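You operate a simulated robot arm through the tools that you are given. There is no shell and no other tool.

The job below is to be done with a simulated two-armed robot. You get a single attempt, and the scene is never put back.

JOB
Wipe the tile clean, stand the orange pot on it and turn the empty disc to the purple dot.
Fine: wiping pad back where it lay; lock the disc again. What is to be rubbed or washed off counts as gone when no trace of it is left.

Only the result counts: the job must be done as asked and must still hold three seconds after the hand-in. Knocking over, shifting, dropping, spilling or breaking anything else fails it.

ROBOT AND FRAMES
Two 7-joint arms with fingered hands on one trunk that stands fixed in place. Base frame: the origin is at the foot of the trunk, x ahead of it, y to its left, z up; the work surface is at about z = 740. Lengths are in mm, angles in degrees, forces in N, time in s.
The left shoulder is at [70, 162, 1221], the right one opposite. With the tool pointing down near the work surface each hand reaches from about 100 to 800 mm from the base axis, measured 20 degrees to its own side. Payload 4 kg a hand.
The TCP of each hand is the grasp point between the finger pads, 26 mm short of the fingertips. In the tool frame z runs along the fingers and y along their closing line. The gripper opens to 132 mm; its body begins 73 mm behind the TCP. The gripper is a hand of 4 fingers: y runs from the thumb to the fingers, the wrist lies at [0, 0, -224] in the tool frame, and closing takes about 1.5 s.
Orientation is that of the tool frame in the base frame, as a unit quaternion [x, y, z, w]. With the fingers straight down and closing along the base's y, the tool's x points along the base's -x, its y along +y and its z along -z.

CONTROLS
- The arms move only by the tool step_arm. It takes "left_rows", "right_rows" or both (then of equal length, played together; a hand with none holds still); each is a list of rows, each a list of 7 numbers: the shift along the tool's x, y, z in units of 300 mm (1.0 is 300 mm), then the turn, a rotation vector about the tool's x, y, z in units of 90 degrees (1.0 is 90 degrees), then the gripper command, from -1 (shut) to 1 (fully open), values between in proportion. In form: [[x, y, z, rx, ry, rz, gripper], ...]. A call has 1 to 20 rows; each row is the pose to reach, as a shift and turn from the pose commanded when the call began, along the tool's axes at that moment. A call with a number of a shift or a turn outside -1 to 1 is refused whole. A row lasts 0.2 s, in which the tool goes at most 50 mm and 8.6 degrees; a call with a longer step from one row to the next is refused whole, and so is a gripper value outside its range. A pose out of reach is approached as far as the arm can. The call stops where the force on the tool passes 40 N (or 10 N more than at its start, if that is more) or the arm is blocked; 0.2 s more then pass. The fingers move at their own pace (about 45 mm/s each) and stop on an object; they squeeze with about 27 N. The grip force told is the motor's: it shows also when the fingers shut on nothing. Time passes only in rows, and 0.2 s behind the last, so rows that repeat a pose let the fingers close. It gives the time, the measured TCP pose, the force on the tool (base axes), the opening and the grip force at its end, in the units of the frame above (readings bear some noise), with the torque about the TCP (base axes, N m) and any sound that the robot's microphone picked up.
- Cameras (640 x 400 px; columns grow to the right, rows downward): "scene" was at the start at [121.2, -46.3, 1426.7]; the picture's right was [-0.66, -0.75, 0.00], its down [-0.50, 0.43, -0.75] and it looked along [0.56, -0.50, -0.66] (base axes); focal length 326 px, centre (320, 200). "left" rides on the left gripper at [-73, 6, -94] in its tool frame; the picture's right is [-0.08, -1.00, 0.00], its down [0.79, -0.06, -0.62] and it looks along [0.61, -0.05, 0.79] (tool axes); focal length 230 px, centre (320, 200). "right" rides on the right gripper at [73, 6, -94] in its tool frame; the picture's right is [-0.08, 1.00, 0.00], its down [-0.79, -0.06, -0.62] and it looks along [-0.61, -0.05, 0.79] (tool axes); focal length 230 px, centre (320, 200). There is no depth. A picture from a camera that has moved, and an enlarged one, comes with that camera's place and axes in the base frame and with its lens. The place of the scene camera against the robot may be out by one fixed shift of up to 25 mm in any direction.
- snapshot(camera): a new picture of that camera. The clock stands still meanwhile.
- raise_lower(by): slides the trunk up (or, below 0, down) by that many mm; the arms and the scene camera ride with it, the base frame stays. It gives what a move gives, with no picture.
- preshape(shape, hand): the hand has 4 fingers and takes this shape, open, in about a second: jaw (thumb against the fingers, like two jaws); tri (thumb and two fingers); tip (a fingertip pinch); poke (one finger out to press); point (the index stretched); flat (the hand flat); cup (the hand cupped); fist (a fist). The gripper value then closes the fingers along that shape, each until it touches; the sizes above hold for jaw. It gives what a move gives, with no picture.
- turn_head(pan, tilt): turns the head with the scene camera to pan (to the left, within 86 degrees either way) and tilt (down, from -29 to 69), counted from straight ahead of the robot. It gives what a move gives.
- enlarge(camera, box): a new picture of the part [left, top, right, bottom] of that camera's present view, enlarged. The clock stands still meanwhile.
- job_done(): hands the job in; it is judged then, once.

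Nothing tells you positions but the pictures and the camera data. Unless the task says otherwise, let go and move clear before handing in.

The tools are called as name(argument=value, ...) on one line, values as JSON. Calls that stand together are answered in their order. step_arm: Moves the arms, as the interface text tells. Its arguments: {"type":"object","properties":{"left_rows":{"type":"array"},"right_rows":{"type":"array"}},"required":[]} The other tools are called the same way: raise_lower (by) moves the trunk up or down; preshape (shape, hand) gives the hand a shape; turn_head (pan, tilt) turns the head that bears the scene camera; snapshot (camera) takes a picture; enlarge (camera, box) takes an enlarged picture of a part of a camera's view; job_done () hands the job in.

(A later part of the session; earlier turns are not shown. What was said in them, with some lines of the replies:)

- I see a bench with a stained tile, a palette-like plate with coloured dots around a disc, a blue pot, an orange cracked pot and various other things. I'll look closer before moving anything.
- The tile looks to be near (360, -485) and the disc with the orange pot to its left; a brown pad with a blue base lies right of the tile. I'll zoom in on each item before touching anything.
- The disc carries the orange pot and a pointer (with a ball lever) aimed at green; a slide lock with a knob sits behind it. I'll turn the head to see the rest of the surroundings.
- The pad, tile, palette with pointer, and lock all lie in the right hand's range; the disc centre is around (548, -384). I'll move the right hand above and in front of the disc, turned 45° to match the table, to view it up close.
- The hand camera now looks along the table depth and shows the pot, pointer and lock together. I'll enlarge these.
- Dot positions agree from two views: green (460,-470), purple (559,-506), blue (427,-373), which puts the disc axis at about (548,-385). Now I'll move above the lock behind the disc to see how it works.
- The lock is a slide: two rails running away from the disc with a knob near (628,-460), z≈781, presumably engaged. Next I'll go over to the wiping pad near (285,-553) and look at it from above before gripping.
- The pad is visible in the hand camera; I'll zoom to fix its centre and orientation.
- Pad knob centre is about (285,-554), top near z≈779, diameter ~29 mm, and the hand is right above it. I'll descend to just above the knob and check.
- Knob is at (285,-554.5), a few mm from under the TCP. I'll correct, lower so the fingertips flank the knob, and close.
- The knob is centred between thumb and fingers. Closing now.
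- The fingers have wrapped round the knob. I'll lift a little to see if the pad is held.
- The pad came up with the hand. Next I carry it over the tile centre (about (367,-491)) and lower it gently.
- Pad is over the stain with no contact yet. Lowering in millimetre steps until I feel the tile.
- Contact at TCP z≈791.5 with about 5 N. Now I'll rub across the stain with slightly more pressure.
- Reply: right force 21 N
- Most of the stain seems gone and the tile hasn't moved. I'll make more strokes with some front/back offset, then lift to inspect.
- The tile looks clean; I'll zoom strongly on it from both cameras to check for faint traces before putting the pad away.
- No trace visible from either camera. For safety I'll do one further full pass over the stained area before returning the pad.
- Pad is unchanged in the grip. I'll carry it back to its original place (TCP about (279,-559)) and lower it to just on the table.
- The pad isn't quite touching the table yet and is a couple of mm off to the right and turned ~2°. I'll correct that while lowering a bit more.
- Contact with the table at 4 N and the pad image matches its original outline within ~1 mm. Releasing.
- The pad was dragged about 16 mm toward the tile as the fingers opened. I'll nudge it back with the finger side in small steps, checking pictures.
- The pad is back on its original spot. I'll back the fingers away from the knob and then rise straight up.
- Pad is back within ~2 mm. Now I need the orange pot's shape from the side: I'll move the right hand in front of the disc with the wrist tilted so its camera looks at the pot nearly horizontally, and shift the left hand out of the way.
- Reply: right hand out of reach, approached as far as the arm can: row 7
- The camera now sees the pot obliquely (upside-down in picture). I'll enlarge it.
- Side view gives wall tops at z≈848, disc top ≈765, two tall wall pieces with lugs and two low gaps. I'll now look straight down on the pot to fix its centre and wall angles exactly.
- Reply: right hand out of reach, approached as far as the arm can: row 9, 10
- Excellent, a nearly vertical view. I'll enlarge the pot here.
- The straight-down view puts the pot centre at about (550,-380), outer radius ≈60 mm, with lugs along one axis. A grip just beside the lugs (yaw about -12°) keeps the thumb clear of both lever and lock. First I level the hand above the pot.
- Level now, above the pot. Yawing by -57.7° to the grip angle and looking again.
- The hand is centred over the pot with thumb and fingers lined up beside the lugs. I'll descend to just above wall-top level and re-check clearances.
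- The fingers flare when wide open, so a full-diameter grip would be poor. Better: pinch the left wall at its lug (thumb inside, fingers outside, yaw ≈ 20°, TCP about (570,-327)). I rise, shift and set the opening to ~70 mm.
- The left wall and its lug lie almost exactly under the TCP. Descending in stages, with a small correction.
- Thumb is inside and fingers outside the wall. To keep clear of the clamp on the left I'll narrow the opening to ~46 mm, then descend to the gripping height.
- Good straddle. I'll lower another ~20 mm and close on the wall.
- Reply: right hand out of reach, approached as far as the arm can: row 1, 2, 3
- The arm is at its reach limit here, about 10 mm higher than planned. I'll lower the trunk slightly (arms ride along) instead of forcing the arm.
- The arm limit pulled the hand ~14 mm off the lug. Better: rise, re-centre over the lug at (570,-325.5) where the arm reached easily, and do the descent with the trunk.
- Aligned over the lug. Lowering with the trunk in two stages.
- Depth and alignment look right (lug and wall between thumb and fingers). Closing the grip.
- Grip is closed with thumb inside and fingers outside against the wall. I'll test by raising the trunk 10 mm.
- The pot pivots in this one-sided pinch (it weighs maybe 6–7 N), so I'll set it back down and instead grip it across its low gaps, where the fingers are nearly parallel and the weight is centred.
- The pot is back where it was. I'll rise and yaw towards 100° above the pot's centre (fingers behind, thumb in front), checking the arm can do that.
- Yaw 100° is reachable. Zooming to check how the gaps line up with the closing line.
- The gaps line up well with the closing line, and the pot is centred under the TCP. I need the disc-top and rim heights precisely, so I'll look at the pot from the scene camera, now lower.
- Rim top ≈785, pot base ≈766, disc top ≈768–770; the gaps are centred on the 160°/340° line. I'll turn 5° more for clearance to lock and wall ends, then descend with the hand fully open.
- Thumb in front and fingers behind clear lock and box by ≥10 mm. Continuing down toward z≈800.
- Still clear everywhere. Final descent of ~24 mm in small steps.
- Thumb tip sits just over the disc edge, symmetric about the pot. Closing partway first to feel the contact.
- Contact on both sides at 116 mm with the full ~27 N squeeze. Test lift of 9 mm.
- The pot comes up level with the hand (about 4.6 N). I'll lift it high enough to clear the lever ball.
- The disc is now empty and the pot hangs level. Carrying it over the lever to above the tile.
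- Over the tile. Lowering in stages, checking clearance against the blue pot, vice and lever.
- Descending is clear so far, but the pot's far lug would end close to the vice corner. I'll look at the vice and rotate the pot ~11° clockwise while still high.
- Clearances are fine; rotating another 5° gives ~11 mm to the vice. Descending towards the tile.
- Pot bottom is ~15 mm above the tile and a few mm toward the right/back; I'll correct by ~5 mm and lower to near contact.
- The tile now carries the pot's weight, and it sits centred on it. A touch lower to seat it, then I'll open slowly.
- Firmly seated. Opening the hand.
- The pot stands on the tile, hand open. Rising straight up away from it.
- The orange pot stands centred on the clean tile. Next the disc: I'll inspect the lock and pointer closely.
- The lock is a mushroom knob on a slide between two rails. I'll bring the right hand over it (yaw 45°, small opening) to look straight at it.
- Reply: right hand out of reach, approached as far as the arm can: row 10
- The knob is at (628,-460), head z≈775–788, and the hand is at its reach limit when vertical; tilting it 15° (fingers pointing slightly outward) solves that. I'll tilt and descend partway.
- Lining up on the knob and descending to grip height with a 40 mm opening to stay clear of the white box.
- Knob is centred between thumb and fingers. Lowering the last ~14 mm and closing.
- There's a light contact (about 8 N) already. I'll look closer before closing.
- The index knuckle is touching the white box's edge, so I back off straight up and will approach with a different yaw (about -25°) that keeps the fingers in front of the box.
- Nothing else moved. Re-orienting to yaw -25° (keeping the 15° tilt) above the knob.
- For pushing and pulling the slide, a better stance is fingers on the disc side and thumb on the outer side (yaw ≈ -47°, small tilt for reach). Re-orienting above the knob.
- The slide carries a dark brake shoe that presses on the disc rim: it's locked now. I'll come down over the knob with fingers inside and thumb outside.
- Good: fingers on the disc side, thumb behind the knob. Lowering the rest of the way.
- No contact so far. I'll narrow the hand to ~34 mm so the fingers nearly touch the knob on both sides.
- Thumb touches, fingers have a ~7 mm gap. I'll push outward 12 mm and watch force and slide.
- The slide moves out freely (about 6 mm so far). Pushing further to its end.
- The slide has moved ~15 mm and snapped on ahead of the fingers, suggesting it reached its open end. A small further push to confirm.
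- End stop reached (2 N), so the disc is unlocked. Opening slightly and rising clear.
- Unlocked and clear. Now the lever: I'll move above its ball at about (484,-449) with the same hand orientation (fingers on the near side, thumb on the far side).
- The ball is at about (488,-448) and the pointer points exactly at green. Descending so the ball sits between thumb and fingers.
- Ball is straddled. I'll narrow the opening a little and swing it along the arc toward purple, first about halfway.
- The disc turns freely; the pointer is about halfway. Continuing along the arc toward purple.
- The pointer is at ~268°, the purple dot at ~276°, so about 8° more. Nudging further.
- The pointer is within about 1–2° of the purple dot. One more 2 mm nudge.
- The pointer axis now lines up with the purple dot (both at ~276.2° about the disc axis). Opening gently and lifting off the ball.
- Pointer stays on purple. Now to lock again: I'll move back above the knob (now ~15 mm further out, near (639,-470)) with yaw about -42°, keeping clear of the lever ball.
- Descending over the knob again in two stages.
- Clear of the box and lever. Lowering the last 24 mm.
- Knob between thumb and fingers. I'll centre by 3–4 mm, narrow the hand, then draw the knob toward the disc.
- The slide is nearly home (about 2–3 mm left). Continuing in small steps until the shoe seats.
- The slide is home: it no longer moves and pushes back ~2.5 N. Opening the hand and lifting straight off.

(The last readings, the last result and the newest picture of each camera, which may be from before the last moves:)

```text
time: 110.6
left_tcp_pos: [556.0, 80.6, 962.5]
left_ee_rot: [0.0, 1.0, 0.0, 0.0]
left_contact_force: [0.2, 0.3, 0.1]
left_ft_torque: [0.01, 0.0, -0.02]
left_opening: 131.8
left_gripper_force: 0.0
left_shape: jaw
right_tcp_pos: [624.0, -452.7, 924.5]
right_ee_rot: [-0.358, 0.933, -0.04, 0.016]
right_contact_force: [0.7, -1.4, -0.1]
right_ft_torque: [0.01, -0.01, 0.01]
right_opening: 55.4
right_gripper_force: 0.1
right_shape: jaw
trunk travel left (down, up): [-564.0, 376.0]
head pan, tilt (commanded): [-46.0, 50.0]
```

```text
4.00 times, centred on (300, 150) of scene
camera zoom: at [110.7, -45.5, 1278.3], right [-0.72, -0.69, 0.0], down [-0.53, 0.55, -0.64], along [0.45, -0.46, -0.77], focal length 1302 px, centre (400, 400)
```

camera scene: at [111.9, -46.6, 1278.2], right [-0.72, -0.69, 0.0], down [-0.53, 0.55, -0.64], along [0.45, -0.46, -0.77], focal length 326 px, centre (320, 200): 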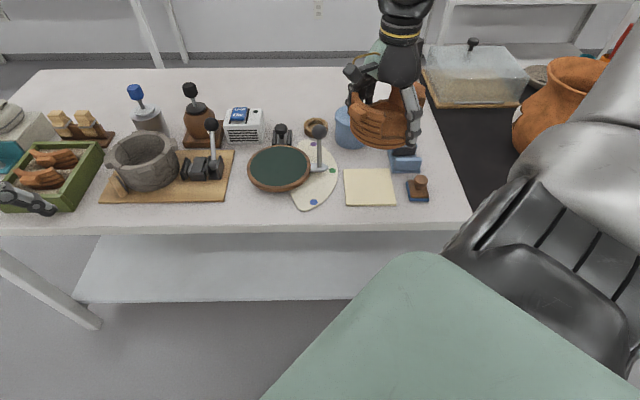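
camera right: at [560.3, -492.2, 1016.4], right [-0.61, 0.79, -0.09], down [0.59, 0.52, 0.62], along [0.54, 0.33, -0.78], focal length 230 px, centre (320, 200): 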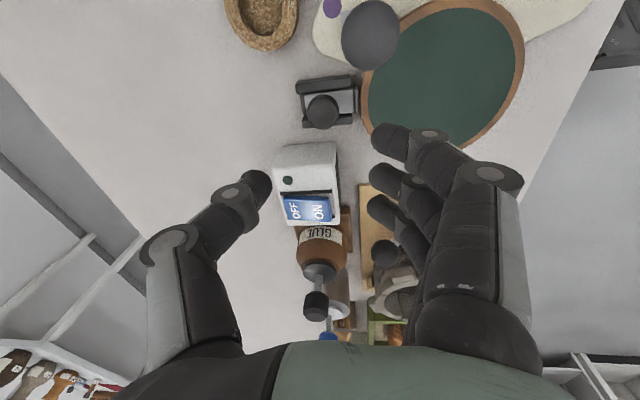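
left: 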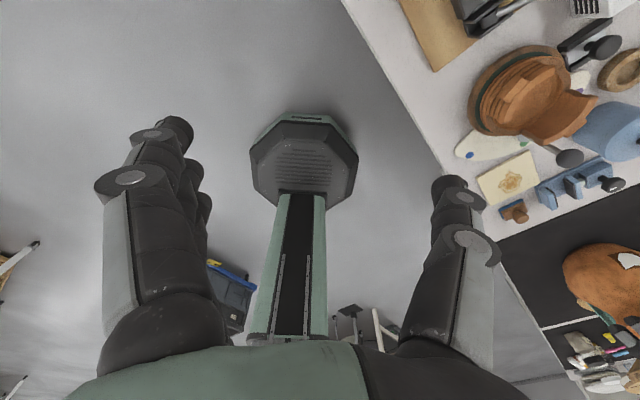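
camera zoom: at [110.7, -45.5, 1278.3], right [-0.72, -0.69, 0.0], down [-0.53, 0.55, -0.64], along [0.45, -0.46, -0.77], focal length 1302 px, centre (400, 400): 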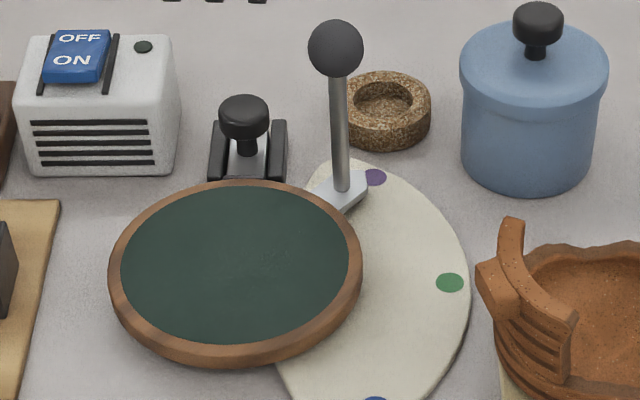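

The brake shoe is again at the rim as it was originally. I'll move the hand to a spot where the camera sees pointer and dots together to verify nothing shifted.

step_arm(right_rows=[[0.06, 0.06, -0.03, 0, 0, 0, -0.15], [0.13, 0.125, -0.062, 0, 0, 0, -0.15], [0.2, 0.19, -0.062, 0, 0, 0, -0.15], [0.27, 0.255, -0.062, 0, 0, 0, -0.15], [0.343, 0.322, -0.062, 0, 0, 0, -0.15]])

snapshot(camera="right")

enlarge(camera="right", box=[220, 40, 400, 220])

```text
time: 111.8
left_tcp_pos: [556.3, 79.2, 962.5]
left_ee_rot: [0.0, 1.0, 0.001, 0.0]
left_contact_force: [-0.5, 1.1, -0.5]
left_ft_torque: [0.01, 0.02, 0.0]
left_opening: 131.6
left_gripper_force: 0.0
left_shape: jaw
right_tcp_pos: [481.1, -450.1, 932.4]
right_ee_rot: [-0.358, 0.933, -0.04, 0.017]
right_contact_force: [1.1, 0.4, -0.6]
right_ft_torque: [0.0, 0.0, -0.02]
right_opening: 55.4
right_gripper_force: 0.0
right_shape: jaw
trunk travel left (down, up): [-564.0, 376.0]
head pan, tilt (commanded): [-46.0, 50.0]
```

```text
taken
camera right: at [418.1, -488.1, 1025.3], right [-0.61, 0.79, -0.09], down [0.59, 0.52, 0.62], along [0.54, 0.33, -0.78], focal length 230 px, centre (320, 200)
```

right: 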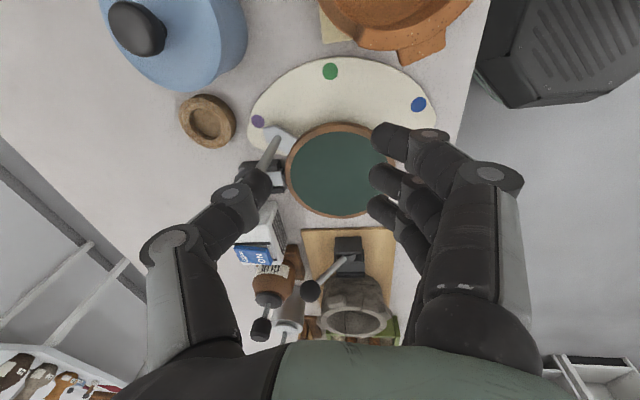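

```text
2.22 times, centred on (310, 130) of right
camera zoom: at [418.1, -488.1, 1025.3], right [-0.61, 0.79, -0.09], down [0.59, 0.52, 0.62], along [0.54, 0.33, -0.78], focal length 511 px, centre (342, 356)
```

zoom: 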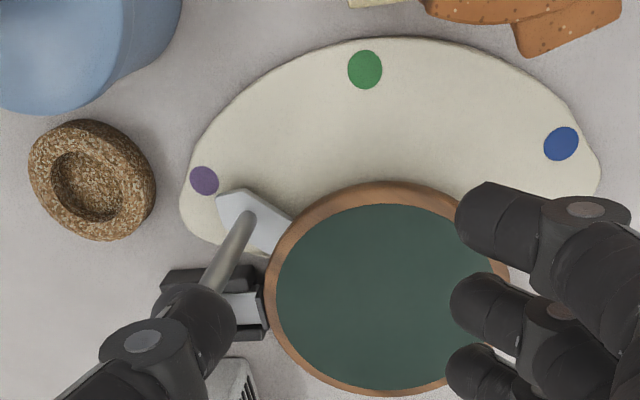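

enlarge(camera="right", box=[235, 90, 335, 180])

enlarge(camera="scene", box=[305, 125, 345, 160])

```text
4.44 times, centred on (285, 135) of right
camera zoom: at [418.1, -488.1, 1025.3], right [-0.61, 0.79, -0.09], down [0.59, 0.52, 0.62], along [0.54, 0.33, -0.78], focal length 1022 px, centre (476, 489)
```

zoom: 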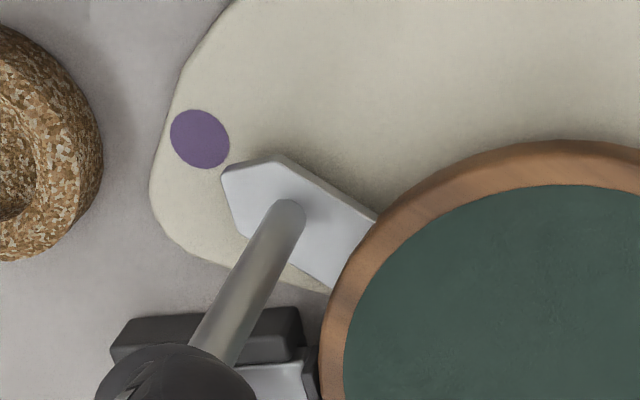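

```text
11.43 times, centred on (325, 142) of scene
camera zoom: at [110.1, -46.5, 1278.4], right [-0.72, -0.69, 0.0], down [-0.53, 0.55, -0.64], along [0.45, -0.46, -0.77], focal length 3720 px, centre (263, 857)
```

zoom: 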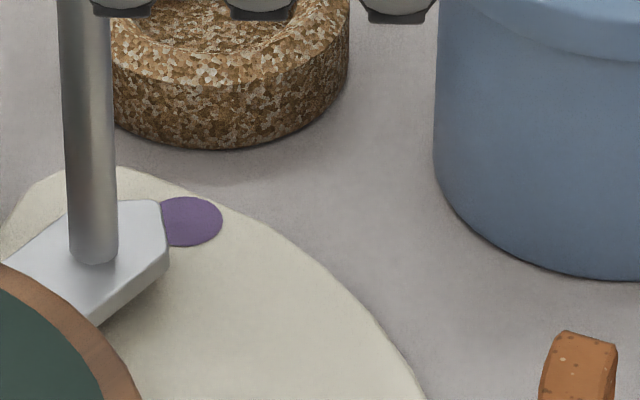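

By parallax estimate the pointer is on purple, but I want a parallax-free check: I'll place the camera in the radial plane of the purple dot.

step_arm(right_rows=[[-0.02, -0.032, -0.02, 0, -0.0075, -0.0855, -0.15], [-0.04, -0.065, -0.02, 0, -0.015, -0.171, -0.15], [-0.062, -0.097, -0.02, 0, -0.0223, -0.2563, -0.15], [-0.083, -0.13, -0.02, 0, -0.0297, -0.3417, -0.15], [-0.103, -0.162, -0.02, 0, -0.0371, -0.4271, -0.15], [-0.124, -0.195, -0.02, 0, -0.0446, -0.5126, -0.15], [-0.144, -0.226, -0.02, 0, -0.052, -0.598, -0.15]])

snapshot(camera="right")

enlarge(camera="right", box=[260, 30, 380, 150])

```text
time: 113.4
left_tcp_pos: [558.2, 80.0, 962.7]
left_ee_rot: [0.0, 1.0, -0.001, -0.001]
left_contact_force: [-0.4, 0.6, -1.0]
left_ft_torque: [0.0, -0.02, -0.03]
left_opening: 132.0
left_gripper_force: 0.0
left_shape: jaw
right_tcp_pos: [559.2, -469.1, 944.1]
right_ee_rot: [0.743, -0.668, 0.029, -0.032]
right_contact_force: [0.6, -0.2, 0.0]
right_ft_torque: [-0.01, 0.0, 0.01]
right_opening: 55.5
right_gripper_force: 0.0
right_shape: jaw
trunk travel left (down, up): [-564.0, 376.0]
head pan, tilt (commanded): [-46.0, 50.0]
```

```text
taken
camera right: at [552.4, -544.9, 1036.3], right [-1.0, -0.03, -0.09], down [-0.08, 0.78, 0.62], along [0.05, 0.62, -0.78], focal length 230 px, centre (320, 200)
```

right: 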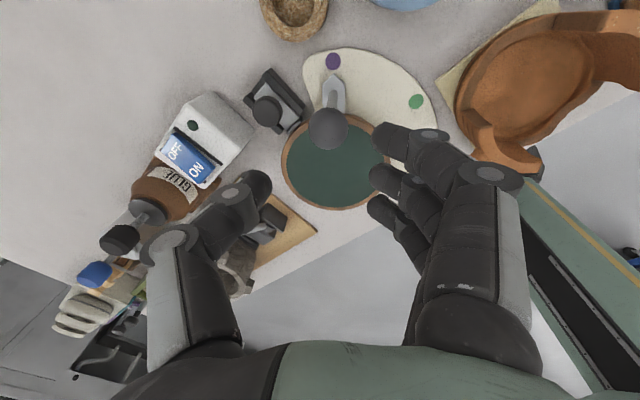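

```text
3.33 times, centred on (320, 90) of right
camera zoom: at [552.4, -544.9, 1036.3], right [-1.0, -0.03, -0.09], down [-0.08, 0.78, 0.62], along [0.05, 0.62, -0.78], focal length 767 px, centre (320, 567)
```

zoom: 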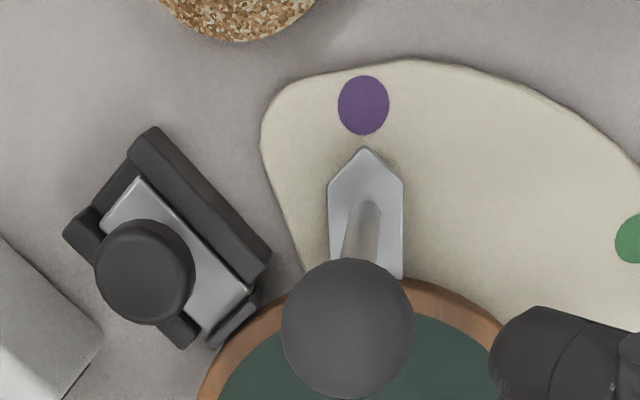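

The pointer points straight at the purple dot. I'll check the brake shoe contact and then the pad, tile and pot once more.

enlarge(camera="right", box=[275, 85, 325, 140])

enlarge(camera="scene", box=[250, 100, 440, 220])

enlarge(camera="scene", box=[335, 140, 435, 215])

```text
7.27 times, centred on (300, 112) of right
camera zoom: at [552.4, -544.9, 1036.3], right [-1.0, -0.03, -0.09], down [-0.08, 0.78, 0.62], along [0.05, 0.62, -0.78], focal length 1673 px, centre (466, 836)
```

zoom: 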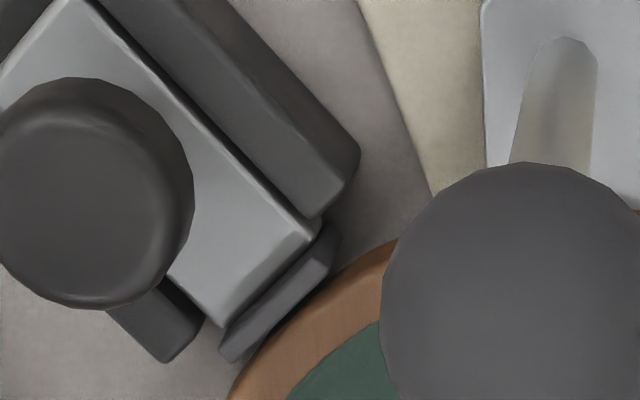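

```text
3.33 times, centred on (345, 160) of scene
camera zoom: at [112.0, -46.0, 1278.3], right [-0.72, -0.69, 0.0], down [-0.53, 0.55, -0.64], along [0.45, -0.46, -0.77], focal length 1085 px, centre (237, 333)
```

zoom: 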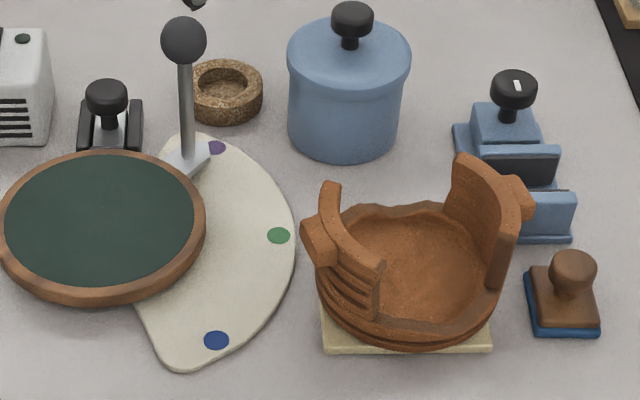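

```text
5.33 times, centred on (385, 178) of scene
camera zoom: at [112.0, -46.0, 1278.3], right [-0.72, -0.69, 0.0], down [-0.53, 0.55, -0.64], along [0.45, -0.46, -0.77], focal length 1736 px, centre (-27, 320)
```

zoom: 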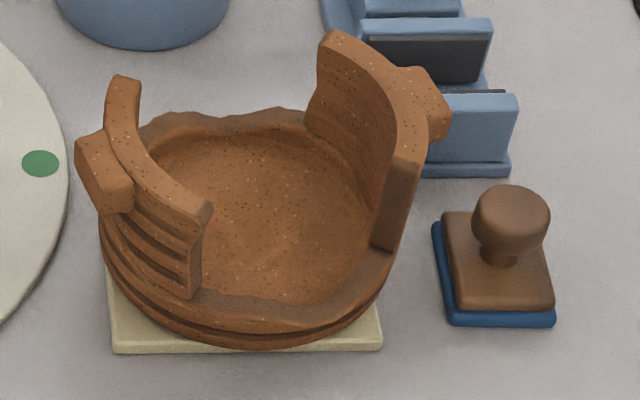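

Everything checks out: pointer on purple, brake shoe on the rim, pot on the clean tile, pad in place. I'll raise the trunk back to bring both hands well clear and take a last look.

raise_lower(by=136)

snapshot(camera="scene")

enlarge(camera="scene", box=[230, 130, 430, 260])

snapshot(camera="right")

```text
time: 115.0
left_tcp_pos: [557.7, 78.9, 1097.8]
left_ee_rot: [0.0, 1.0, -0.001, 0.0]
left_contact_force: [-0.4, -0.4, -0.6]
left_ft_torque: [0.0, -0.02, -0.01]
left_opening: 131.9
left_gripper_force: 0.1
left_shape: jaw
right_tcp_pos: [557.8, -471.2, 1079.3]
right_ee_rot: [0.743, -0.668, 0.03, -0.033]
right_contact_force: [-0.4, -1.3, 0.4]
right_ft_torque: [-0.02, 0.03, 0.02]
right_opening: 55.4
right_gripper_force: 0.0
right_shape: jaw
trunk travel left (down, up): [-700.0, 240.0]
head pan, tilt (commanded): [-46.0, 50.0]
```

```text
taken
camera scene: at [111.7, -46.2, 1414.2], right [-0.72, -0.69, 0.0], down [-0.53, 0.55, -0.64], along [0.45, -0.46, -0.77], focal length 326 px, centre (320, 200)
```

scene: 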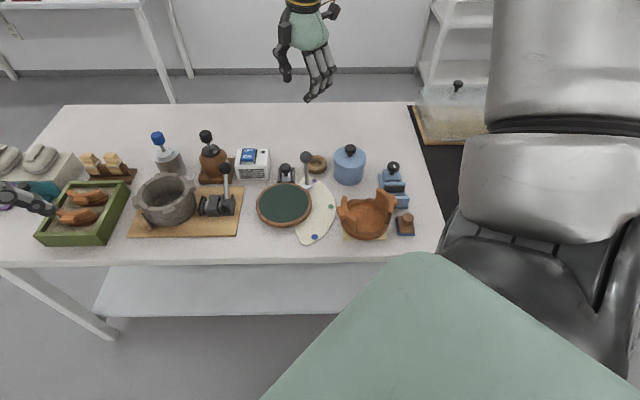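

```text
3.08 times, centred on (330, 195) of scene
camera zoom: at [111.7, -46.2, 1414.2], right [-0.72, -0.69, 0.0], down [-0.53, 0.55, -0.64], along [0.45, -0.46, -0.77], focal length 1001 px, centre (289, 215)
```

zoom: 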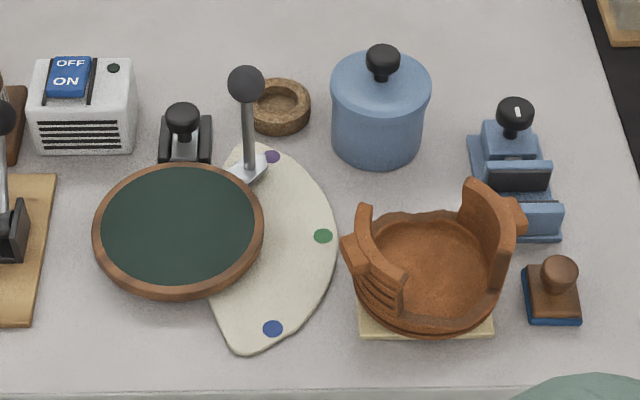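

```text
taken
camera right: at [551.8, -545.0, 1172.2], right [-1.0, -0.03, -0.09], down [-0.08, 0.78, 0.62], along [0.05, 0.62, -0.78], focal length 230 px, centre (320, 200)
```

right: 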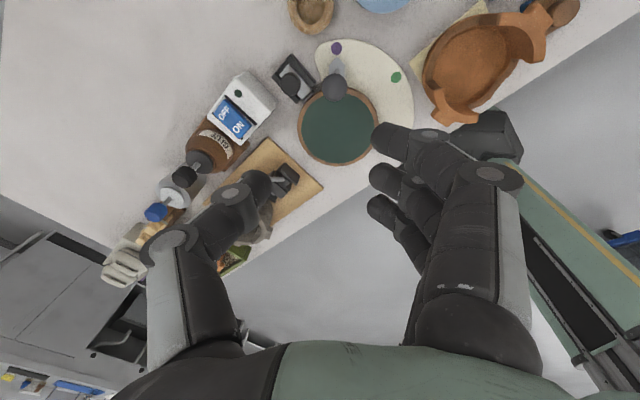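

The tile is wiped clean and the orange pot stands on it. The empty disc points at the purple dot and is locked again, and the wiping pad is back where it lay. Both hands are clear, so I hand in.

job_done()

```text
The job is handed in.
```

I've handed in the job. From the last pictures, every part of it looks done; I have not seen the judge's verdict.

- **Tile:** I rubbed it several times, and no trace of the stain showed in close-ups from two cameras. It has not visibly moved.
- **Orange pot:** It stands upright and roughly centred on the tile. I tried gripping it by one wall first, but it tipped, so I set it down and lifted it by its rim instead.
- **Disc:** The pointer lines up with the purple dot to within about 0.5 mm. I slid the lock open to turn the disc, then pushed it home until it stopped. The knob sits within a couple of millimetres of where it began.
- **Wiping pad:** It is within about 2 mm and 2° of its original spot. It slid about 16 mm as I let go, and I nudged it back.

While first reaching for the lock, a finger touched the white ON/OFF box with about 8 N. Comparing pictures before and after, the box did not appear to move.
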